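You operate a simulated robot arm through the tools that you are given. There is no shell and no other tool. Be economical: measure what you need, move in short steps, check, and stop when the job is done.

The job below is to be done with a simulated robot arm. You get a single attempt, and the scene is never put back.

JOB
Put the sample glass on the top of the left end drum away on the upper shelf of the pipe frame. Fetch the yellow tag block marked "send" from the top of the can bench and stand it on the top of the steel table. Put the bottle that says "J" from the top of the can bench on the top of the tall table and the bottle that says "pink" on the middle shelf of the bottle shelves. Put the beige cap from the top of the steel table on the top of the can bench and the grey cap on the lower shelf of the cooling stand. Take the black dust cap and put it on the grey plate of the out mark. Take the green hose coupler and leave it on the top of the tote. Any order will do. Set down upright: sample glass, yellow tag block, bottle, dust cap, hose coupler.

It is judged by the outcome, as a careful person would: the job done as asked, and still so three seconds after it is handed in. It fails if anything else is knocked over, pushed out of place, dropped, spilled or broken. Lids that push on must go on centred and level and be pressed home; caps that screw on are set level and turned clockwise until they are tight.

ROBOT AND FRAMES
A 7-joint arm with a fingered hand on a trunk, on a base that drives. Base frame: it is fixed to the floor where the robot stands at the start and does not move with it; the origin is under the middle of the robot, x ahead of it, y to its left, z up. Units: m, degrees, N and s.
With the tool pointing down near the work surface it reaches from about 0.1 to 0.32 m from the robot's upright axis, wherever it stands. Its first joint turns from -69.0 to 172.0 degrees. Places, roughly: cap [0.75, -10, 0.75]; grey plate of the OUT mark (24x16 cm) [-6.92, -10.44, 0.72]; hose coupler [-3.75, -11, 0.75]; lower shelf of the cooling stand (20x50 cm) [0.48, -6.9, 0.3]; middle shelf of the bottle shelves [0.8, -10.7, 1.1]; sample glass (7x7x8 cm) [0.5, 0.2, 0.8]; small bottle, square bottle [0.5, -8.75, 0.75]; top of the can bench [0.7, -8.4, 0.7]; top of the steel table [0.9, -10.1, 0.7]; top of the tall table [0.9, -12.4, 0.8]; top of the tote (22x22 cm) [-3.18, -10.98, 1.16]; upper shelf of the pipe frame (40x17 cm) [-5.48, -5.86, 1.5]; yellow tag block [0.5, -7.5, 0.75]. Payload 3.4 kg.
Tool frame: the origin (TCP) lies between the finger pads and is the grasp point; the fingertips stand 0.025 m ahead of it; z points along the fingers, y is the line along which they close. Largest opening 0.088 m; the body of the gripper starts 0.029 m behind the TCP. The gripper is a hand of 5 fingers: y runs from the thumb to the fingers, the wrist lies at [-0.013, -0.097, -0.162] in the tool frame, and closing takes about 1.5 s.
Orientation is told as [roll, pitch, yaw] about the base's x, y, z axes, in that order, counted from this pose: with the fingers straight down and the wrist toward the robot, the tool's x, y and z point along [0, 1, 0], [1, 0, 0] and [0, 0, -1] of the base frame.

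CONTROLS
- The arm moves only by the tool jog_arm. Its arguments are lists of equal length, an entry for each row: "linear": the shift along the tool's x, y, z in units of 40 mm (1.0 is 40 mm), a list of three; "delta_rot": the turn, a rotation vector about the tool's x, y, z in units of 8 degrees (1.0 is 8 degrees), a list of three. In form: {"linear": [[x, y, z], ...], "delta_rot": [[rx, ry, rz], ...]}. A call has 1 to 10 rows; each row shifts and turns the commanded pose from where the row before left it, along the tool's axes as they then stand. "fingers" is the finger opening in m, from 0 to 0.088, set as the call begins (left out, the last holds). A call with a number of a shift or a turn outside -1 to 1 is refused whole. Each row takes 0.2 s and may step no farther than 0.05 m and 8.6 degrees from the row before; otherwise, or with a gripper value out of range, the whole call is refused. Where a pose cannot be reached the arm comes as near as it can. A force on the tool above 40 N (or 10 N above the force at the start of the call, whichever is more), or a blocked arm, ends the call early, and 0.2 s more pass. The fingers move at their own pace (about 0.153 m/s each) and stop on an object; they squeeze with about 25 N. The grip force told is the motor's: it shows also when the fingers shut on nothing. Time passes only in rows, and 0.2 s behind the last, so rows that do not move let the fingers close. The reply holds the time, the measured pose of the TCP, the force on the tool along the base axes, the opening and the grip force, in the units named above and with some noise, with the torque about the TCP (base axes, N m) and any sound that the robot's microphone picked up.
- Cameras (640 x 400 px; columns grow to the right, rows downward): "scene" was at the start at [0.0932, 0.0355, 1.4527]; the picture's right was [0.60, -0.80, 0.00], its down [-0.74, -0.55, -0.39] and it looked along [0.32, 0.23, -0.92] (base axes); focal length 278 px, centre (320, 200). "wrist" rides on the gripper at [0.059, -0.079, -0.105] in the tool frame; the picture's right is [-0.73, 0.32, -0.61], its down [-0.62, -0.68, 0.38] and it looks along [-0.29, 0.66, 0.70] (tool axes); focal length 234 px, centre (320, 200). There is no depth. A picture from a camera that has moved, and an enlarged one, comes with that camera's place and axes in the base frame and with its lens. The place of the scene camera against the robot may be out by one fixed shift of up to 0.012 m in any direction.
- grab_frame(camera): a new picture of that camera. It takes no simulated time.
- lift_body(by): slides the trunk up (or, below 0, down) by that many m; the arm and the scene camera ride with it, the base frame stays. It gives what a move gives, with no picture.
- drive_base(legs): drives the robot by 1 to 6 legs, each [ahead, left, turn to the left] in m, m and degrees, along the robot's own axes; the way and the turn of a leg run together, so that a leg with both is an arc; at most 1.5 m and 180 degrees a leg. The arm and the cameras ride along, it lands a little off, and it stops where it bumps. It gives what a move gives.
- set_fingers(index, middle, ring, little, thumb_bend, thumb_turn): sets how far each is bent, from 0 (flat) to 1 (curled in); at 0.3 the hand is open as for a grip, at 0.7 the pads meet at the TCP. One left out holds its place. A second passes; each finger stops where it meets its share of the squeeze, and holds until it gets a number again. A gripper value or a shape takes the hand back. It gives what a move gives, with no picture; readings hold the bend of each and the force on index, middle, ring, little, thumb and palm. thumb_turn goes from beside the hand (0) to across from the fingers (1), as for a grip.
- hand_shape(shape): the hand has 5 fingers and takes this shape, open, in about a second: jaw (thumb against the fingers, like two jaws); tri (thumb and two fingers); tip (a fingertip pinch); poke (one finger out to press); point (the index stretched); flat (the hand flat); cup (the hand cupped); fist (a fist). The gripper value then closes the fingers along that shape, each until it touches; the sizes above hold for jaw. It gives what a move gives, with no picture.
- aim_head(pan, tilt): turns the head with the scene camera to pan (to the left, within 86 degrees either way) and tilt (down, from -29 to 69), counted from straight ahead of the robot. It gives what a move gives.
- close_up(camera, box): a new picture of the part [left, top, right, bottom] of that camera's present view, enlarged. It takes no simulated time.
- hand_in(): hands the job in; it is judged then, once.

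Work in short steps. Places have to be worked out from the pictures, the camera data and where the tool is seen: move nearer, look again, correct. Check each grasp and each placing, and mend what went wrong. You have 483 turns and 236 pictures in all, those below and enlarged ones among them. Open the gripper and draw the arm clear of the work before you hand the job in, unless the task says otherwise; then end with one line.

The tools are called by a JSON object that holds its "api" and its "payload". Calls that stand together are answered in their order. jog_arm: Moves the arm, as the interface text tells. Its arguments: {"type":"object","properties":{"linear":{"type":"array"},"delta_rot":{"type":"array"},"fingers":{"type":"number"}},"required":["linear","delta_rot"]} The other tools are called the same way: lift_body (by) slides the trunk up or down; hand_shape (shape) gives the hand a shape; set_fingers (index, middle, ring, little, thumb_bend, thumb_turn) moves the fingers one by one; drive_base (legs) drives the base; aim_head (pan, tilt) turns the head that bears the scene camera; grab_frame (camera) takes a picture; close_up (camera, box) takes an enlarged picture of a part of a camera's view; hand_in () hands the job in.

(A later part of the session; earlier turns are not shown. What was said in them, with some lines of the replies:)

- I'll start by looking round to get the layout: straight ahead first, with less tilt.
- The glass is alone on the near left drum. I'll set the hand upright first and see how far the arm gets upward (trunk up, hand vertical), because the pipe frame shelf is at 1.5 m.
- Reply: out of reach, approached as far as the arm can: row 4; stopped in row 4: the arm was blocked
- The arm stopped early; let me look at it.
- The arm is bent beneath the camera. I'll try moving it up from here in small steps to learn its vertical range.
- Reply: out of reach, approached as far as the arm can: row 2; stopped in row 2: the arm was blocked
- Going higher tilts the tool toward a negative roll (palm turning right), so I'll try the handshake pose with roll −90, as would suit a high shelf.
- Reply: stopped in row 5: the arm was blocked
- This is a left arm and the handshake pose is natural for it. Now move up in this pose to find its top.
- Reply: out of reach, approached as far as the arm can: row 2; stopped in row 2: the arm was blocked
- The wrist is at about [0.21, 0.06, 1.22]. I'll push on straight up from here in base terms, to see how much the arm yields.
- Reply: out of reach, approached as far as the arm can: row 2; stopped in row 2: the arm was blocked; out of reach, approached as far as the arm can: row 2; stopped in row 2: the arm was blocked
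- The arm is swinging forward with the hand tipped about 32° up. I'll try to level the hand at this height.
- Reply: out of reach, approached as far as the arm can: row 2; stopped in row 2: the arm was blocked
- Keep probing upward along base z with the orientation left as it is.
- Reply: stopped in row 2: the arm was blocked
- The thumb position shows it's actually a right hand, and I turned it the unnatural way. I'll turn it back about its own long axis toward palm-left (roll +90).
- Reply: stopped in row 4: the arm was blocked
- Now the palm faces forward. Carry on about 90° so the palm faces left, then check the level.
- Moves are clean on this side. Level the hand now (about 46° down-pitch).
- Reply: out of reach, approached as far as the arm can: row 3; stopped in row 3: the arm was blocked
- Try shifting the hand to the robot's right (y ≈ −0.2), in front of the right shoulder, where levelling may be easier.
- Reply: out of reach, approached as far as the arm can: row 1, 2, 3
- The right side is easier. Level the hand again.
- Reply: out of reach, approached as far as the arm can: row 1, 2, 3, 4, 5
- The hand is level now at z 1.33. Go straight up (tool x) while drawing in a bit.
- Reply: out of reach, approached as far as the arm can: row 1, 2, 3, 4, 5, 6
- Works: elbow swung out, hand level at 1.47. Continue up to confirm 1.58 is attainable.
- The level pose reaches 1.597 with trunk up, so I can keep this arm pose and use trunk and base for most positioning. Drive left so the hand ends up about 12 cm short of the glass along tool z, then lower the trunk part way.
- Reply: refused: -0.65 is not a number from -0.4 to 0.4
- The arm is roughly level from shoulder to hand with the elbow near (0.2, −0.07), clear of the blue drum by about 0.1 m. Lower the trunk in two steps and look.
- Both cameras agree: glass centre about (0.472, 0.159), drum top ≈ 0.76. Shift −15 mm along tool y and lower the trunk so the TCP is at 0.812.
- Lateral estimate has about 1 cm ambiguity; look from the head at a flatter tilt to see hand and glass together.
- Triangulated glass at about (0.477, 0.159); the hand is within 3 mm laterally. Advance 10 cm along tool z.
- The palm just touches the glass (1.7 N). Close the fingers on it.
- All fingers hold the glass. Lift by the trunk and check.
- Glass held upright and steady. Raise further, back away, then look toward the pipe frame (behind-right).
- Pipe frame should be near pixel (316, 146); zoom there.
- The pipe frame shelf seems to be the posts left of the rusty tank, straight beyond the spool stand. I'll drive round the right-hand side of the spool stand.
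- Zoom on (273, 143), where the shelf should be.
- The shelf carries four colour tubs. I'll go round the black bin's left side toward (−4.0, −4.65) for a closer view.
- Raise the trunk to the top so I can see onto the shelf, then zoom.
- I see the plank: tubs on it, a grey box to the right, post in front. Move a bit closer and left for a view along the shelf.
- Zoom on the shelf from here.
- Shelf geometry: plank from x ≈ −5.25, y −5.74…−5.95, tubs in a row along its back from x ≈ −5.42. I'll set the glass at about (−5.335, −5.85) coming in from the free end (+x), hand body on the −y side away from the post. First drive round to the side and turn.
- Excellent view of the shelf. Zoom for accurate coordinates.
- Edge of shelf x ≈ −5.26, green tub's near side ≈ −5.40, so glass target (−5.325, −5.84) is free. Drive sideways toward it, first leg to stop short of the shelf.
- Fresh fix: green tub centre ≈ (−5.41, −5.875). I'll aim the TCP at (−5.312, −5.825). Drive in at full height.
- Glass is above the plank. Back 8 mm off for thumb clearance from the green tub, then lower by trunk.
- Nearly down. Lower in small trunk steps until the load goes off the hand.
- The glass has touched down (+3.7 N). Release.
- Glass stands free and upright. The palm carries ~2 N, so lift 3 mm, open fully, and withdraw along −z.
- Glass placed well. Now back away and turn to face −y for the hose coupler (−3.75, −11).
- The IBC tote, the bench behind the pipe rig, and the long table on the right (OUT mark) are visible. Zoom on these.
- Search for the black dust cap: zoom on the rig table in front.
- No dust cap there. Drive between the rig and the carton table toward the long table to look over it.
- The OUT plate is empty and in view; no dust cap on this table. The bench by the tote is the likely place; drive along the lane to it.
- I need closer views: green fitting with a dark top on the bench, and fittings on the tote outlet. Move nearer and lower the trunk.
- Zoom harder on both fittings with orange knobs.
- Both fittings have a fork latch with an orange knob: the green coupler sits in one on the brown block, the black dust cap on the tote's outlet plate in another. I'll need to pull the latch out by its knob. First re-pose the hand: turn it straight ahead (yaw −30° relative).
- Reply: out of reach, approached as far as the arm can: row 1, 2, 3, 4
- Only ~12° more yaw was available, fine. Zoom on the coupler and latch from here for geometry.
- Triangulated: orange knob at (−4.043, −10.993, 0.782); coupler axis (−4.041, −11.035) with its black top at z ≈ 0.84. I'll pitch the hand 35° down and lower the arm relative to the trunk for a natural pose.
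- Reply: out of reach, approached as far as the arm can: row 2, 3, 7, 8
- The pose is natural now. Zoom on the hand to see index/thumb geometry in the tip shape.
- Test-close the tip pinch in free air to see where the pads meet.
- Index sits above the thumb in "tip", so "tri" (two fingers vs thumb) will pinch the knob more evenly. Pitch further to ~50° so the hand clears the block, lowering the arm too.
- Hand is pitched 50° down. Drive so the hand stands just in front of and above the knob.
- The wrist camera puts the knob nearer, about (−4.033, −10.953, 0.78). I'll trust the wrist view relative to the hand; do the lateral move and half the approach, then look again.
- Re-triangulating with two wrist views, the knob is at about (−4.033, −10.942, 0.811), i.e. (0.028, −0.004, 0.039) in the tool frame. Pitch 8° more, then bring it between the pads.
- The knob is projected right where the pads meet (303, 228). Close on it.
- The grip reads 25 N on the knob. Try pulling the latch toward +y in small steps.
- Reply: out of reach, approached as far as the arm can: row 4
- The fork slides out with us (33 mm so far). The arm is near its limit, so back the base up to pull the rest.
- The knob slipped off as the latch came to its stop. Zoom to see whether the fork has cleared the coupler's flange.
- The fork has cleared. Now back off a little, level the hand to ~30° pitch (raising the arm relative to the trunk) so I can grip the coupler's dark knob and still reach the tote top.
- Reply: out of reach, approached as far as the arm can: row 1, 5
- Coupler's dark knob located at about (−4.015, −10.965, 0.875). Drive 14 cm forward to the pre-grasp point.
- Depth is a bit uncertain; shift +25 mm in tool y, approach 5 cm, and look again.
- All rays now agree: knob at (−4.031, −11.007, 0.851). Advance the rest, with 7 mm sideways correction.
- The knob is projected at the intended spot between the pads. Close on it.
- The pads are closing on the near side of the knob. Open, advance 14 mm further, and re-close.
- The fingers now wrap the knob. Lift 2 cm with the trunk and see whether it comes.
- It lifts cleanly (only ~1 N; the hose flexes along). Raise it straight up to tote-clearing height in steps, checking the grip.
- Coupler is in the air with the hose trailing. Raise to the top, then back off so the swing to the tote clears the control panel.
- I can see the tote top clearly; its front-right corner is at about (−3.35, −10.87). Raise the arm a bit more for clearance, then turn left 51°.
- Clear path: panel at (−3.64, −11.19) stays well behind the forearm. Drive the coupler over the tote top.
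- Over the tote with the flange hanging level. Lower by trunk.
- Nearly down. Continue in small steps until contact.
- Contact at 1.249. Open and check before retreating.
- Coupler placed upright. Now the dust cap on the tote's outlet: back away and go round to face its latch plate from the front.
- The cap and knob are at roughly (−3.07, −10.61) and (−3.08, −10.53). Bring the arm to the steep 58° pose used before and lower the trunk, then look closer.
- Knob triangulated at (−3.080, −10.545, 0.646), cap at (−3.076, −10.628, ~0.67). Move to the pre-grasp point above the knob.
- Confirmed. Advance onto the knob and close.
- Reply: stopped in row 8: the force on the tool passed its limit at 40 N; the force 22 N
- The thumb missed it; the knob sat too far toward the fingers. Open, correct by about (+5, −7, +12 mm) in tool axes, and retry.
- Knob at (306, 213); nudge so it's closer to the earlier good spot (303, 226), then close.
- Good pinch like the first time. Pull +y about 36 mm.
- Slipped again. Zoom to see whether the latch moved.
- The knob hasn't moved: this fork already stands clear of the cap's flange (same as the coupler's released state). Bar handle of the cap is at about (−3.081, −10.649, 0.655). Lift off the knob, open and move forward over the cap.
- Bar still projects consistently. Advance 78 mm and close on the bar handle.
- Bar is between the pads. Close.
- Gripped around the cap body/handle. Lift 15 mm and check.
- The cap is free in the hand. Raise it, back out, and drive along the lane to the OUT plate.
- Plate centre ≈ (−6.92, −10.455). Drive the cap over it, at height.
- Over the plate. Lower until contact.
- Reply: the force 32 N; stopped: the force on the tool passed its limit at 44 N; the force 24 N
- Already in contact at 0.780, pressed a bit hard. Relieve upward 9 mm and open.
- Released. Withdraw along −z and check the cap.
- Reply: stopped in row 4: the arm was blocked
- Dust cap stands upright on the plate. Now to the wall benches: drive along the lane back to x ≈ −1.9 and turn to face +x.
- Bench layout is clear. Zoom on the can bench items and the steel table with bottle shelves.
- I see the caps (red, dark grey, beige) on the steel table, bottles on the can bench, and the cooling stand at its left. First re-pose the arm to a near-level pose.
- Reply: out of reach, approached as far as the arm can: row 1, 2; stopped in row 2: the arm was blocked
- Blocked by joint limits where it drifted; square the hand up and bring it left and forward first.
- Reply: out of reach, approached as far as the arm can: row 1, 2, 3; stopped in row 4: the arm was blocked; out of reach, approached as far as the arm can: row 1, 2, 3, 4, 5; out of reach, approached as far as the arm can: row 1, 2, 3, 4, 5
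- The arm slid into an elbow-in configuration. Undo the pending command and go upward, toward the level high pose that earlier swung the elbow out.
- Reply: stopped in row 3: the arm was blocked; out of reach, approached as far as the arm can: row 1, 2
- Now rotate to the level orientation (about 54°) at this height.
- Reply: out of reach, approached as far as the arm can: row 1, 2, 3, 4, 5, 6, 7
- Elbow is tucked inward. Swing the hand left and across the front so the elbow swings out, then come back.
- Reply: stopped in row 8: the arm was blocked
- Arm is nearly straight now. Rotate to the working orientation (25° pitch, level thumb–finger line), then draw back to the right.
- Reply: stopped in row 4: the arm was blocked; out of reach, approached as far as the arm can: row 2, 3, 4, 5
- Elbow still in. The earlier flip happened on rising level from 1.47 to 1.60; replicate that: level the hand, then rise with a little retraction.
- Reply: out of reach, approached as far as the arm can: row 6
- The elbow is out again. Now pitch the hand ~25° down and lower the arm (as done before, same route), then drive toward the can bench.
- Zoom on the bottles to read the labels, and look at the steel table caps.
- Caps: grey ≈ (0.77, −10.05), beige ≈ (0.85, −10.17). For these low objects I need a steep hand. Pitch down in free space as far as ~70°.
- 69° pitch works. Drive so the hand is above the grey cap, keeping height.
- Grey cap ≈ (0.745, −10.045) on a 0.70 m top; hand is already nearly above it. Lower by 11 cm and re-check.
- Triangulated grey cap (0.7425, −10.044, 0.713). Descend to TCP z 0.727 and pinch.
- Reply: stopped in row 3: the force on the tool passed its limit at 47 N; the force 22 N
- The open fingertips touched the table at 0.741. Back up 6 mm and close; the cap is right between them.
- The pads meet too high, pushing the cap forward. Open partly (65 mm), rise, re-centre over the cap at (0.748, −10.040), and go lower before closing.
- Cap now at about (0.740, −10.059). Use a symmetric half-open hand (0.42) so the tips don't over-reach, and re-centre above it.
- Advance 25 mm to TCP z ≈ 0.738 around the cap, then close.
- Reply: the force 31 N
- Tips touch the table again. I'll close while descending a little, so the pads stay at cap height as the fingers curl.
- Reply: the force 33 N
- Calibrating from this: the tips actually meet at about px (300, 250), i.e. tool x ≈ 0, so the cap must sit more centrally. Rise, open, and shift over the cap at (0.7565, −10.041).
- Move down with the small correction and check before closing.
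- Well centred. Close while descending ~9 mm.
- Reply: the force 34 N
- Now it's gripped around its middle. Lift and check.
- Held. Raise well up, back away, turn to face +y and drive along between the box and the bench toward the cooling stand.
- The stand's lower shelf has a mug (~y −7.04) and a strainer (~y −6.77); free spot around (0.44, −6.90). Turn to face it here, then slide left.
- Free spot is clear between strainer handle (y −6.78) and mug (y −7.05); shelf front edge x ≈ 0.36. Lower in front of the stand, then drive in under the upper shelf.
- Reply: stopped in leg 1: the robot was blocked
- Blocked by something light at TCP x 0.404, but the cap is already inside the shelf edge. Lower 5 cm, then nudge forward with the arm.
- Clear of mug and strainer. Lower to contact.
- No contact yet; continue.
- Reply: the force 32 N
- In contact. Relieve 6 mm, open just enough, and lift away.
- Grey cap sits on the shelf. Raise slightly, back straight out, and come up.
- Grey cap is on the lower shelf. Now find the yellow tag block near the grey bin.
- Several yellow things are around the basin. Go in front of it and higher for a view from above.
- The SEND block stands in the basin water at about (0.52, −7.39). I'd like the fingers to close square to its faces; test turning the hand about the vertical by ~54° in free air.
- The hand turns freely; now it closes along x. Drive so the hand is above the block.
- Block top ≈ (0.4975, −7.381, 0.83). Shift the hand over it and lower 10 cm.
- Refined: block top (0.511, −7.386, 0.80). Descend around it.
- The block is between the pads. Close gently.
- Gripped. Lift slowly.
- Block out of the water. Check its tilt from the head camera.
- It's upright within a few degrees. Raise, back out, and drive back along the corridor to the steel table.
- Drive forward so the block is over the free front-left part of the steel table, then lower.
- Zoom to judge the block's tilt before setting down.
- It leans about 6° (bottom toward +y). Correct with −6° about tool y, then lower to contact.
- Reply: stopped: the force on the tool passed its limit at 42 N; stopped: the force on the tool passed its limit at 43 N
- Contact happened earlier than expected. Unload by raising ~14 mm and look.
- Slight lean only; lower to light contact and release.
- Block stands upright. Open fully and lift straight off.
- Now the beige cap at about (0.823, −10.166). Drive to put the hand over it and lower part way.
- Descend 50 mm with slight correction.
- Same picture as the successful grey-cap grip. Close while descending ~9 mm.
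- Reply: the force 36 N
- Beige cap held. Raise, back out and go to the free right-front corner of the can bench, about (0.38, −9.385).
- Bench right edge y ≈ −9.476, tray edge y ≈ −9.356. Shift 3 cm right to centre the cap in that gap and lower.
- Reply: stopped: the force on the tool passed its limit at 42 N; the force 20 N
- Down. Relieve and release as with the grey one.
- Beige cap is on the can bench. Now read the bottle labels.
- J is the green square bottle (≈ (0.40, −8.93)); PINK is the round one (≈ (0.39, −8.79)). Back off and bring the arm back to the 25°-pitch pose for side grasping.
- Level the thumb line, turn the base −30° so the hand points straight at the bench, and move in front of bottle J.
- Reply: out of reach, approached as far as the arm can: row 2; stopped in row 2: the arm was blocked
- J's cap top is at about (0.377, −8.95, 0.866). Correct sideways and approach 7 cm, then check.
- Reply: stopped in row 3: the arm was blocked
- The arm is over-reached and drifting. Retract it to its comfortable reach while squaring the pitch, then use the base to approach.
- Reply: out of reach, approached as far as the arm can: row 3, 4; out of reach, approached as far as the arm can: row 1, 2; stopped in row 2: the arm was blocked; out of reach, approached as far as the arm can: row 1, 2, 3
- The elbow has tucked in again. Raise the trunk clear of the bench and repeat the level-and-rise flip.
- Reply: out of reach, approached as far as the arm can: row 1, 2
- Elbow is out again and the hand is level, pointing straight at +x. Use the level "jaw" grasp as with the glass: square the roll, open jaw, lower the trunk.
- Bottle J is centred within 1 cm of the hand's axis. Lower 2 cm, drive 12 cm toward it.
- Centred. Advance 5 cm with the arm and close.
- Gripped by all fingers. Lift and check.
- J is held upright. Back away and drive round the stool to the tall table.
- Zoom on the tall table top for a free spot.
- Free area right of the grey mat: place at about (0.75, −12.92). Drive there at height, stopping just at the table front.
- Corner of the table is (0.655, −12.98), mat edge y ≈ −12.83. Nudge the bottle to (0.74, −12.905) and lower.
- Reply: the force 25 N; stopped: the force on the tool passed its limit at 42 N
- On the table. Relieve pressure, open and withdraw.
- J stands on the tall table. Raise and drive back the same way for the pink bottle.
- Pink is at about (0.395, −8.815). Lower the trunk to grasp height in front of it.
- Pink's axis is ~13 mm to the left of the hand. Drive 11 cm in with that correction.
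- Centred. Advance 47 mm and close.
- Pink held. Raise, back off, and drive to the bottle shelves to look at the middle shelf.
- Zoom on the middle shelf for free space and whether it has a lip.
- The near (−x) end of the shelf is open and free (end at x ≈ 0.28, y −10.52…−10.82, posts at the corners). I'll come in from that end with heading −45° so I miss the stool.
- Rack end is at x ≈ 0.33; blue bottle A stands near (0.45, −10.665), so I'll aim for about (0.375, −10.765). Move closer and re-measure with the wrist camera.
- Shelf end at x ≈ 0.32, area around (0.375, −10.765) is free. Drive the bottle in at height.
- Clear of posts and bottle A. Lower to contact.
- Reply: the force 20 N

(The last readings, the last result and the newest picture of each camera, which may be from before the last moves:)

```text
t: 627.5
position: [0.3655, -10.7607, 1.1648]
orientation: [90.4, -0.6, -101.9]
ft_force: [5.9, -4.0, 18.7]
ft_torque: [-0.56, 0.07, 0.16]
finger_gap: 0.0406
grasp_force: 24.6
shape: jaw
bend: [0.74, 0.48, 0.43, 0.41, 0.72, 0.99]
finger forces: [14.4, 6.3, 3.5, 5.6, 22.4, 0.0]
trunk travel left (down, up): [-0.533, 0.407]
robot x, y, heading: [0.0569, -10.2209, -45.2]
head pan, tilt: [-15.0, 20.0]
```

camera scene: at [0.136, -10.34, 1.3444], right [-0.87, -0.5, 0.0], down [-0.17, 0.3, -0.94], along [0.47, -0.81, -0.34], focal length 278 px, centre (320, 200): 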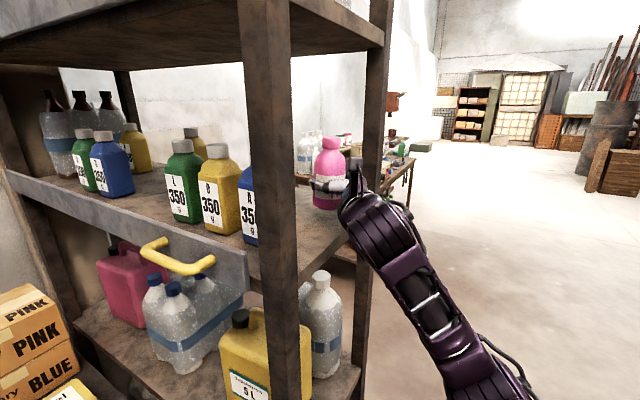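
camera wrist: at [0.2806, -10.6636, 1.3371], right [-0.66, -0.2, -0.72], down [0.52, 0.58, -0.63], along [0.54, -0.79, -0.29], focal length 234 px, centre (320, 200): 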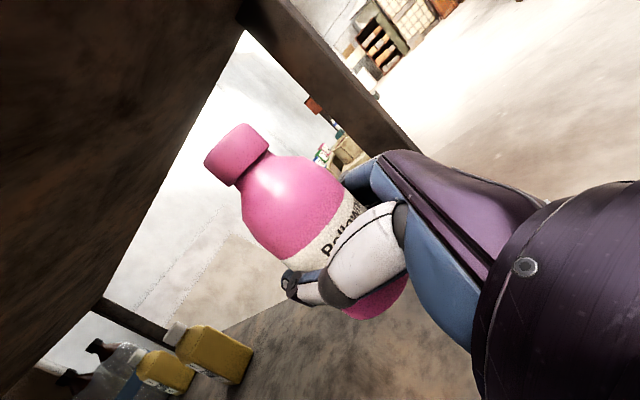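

Contact at 1.166. Relieve, open and look.

{"api": "lift_body", "payload": {"by": 0.004}}

{"api": "jog_arm", "payload": {"linear": [[0, 0, 0], [0, 0, 0], [0, 0, 0], [0, 0, 0]], "delta_rot": [[0, 0, 0], [0, 0, 0], [0, 0, 0], [0, 0, 0]], "fingers": 0.085}}

{"api": "grab_frame", "payload": {"camera": "wrist"}}

{"api": "close_up", "payload": {"camera": "scene", "box": [240, 110, 400, 230]}}

```text
t: 628.0
position: [0.3658, -10.7624, 1.1655]
orientation: [90.0, -0.4, -101.9]
ft_force: [1.7, 0.2, 8.6]
ft_torque: [-0.22, 0.03, 0.07]
finger_gap: 0.0408
grasp_force: 24.6
shape: jaw
bend: [0.74, 0.48, 0.43, 0.41, 0.72, 0.99]
finger forces: [13.9, 5.4, 2.7, 2.3, 22.1, 0.1]
trunk travel left (down, up): [-0.537, 0.403]
robot x, y, heading: [0.0622, -10.2224, -45.1]
head pan, tilt: [-15.0, 20.0]
```

```text
t: 629.0
position: [0.3653, -10.7641, 1.1668]
orientation: [90.1, -0.4, -102.1]
ft_force: [-0.8, -0.1, 0.4]
ft_torque: [-0.01, 0.0, -0.02]
finger_gap: 0.0847
grasp_force: 0.1
shape: jaw
bend: [0.31, 0.31, 0.3, 0.3, 0.31, 0.98]
finger forces: [0.1, 0.0, 0.0, 0.1, 0.0, 0.0]
trunk travel left (down, up): [-0.537, 0.403]
robot x, y, heading: [0.055, -10.2237, -45.3]
head pan, tilt: [-15.0, 20.0]
```

```text
28 pictures are left
camera wrist: at [0.2799, -10.6632, 1.2233], right [-0.66, -0.19, -0.72], down [0.52, 0.58, -0.63], along [0.54, -0.79, -0.28], focal length 234 px, centre (320, 200)
```

wrist: 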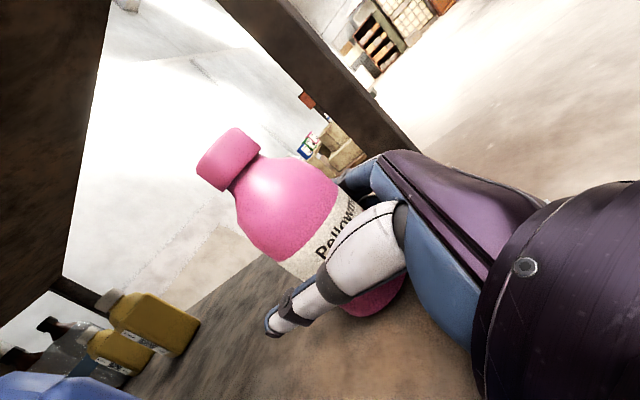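

```text
3.33 times, centred on (320, 170) of scene
camera zoom: at [0.1357, -10.3397, 1.3105], right [-0.87, -0.5, 0.0], down [-0.17, 0.3, -0.94], along [0.47, -0.81, -0.34], focal length 926 px, centre (320, 300)
```

zoom: 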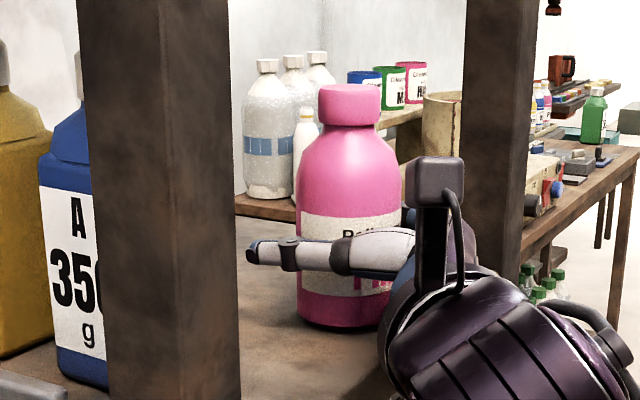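

Pink stands upright. Withdraw straight back along the hand's axis and check.

{"api": "drive_base", "payload": {"legs": [[-0.17, -0.112, 0]]}}

{"api": "grab_frame", "payload": {"camera": "scene"}}

```text
t: 630.6
position: [0.1643, -10.7231, 1.1662]
orientation: [90.1, -0.3, -102.0]
ft_force: [-0.1, 0.0, 0.2]
ft_torque: [0.03, -0.01, 0.04]
finger_gap: 0.0845
grasp_force: 0.1
shape: jaw
bend: [0.31, 0.31, 0.3, 0.3, 0.31, 0.98]
finger forces: [0.0, 0.0, 0.0, 0.0, 0.0, 0.0]
trunk travel left (down, up): [-0.537, 0.403]
robot x, y, heading: [-0.1437, -10.1814, -45.4]
head pan, tilt: [-15.0, 20.0]
```

```text
26 pictures are left
camera scene: at [-0.0645, -10.2988, 1.3106], right [-0.87, -0.5, 0.0], down [-0.17, 0.3, -0.94], along [0.47, -0.81, -0.34], focal length 278 px, centre (320, 200)
```

scene: 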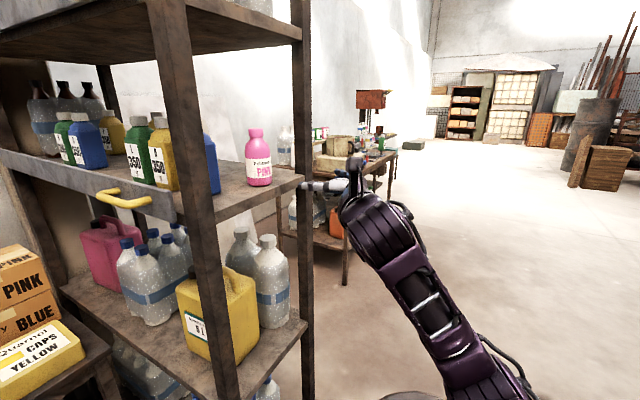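

Everything is in its place: pink on the middle shelf (1.10 m), J on the tall table, caps, tag block, dust cap, coupler and glass set earlier. Back clear and hand in.

{"api": "drive_base", "payload": {"legs": [[-0.3, 0, 0]]}}

{"api": "aim_head", "payload": {"pan": 45, "tilt": 25}}

{"api": "grab_frame", "payload": {"camera": "scene"}}

```text
t: 632.7
position: [-0.0476, -10.5085, 1.1659]
orientation: [90.1, -0.3, -101.9]
ft_force: [-0.9, -0.2, 0.2]
ft_torque: [-0.01, -0.02, 0.01]
finger_gap: 0.0847
grasp_force: 0.0
shape: jaw
bend: [0.31, 0.31, 0.3, 0.3, 0.31, 0.98]
finger forces: [0.0, 0.1, 0.0, 0.1, 0.1, 0.0]
trunk travel left (down, up): [-0.537, 0.403]
robot x, y, heading: [-0.3572, -9.9709, -45.0]
head pan, tilt: [-15.0, 20.0]
```

```text
t: 634.0
position: [-0.0471, -10.5102, 1.1655]
orientation: [90.0, -0.4, -101.9]
ft_force: [1.1, -0.3, 0.7]
ft_torque: [0.0, 0.02, -0.04]
finger_gap: 0.0847
grasp_force: 0.1
shape: jaw
bend: [0.31, 0.31, 0.3, 0.3, 0.31, 0.98]
finger forces: [0.0, 0.0, 0.0, 0.0, 0.1, 0.0]
trunk travel left (down, up): [-0.537, 0.403]
robot x, y, heading: [-0.3552, -9.969, -44.9]
head pan, tilt: [45.0, 25.0]
```

```text
25 pictures are left
camera scene: at [-0.2302, -10.0056, 1.3024], right [0.0, -1.0, 0.0], down [-0.42, 0.0, -0.91], along [0.91, 0.0, -0.42], focal length 278 px, centre (320, 200)
```

scene: 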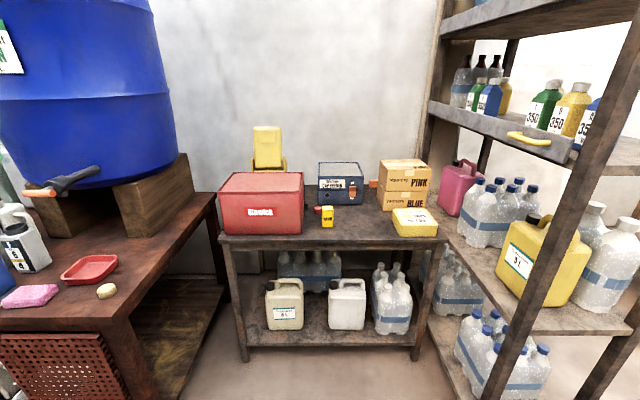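

The tag block stands on the steel table, the beige cap is on the can bench, and nothing nearby has shifted. Handing in.

{"api": "hand_in", "payload": {}}

```text
The job is handed in.
```

All eight items are where you asked, and each looked correctly placed in the last camera view I took of it; I handed the job in with the gripper open and the arm clear.
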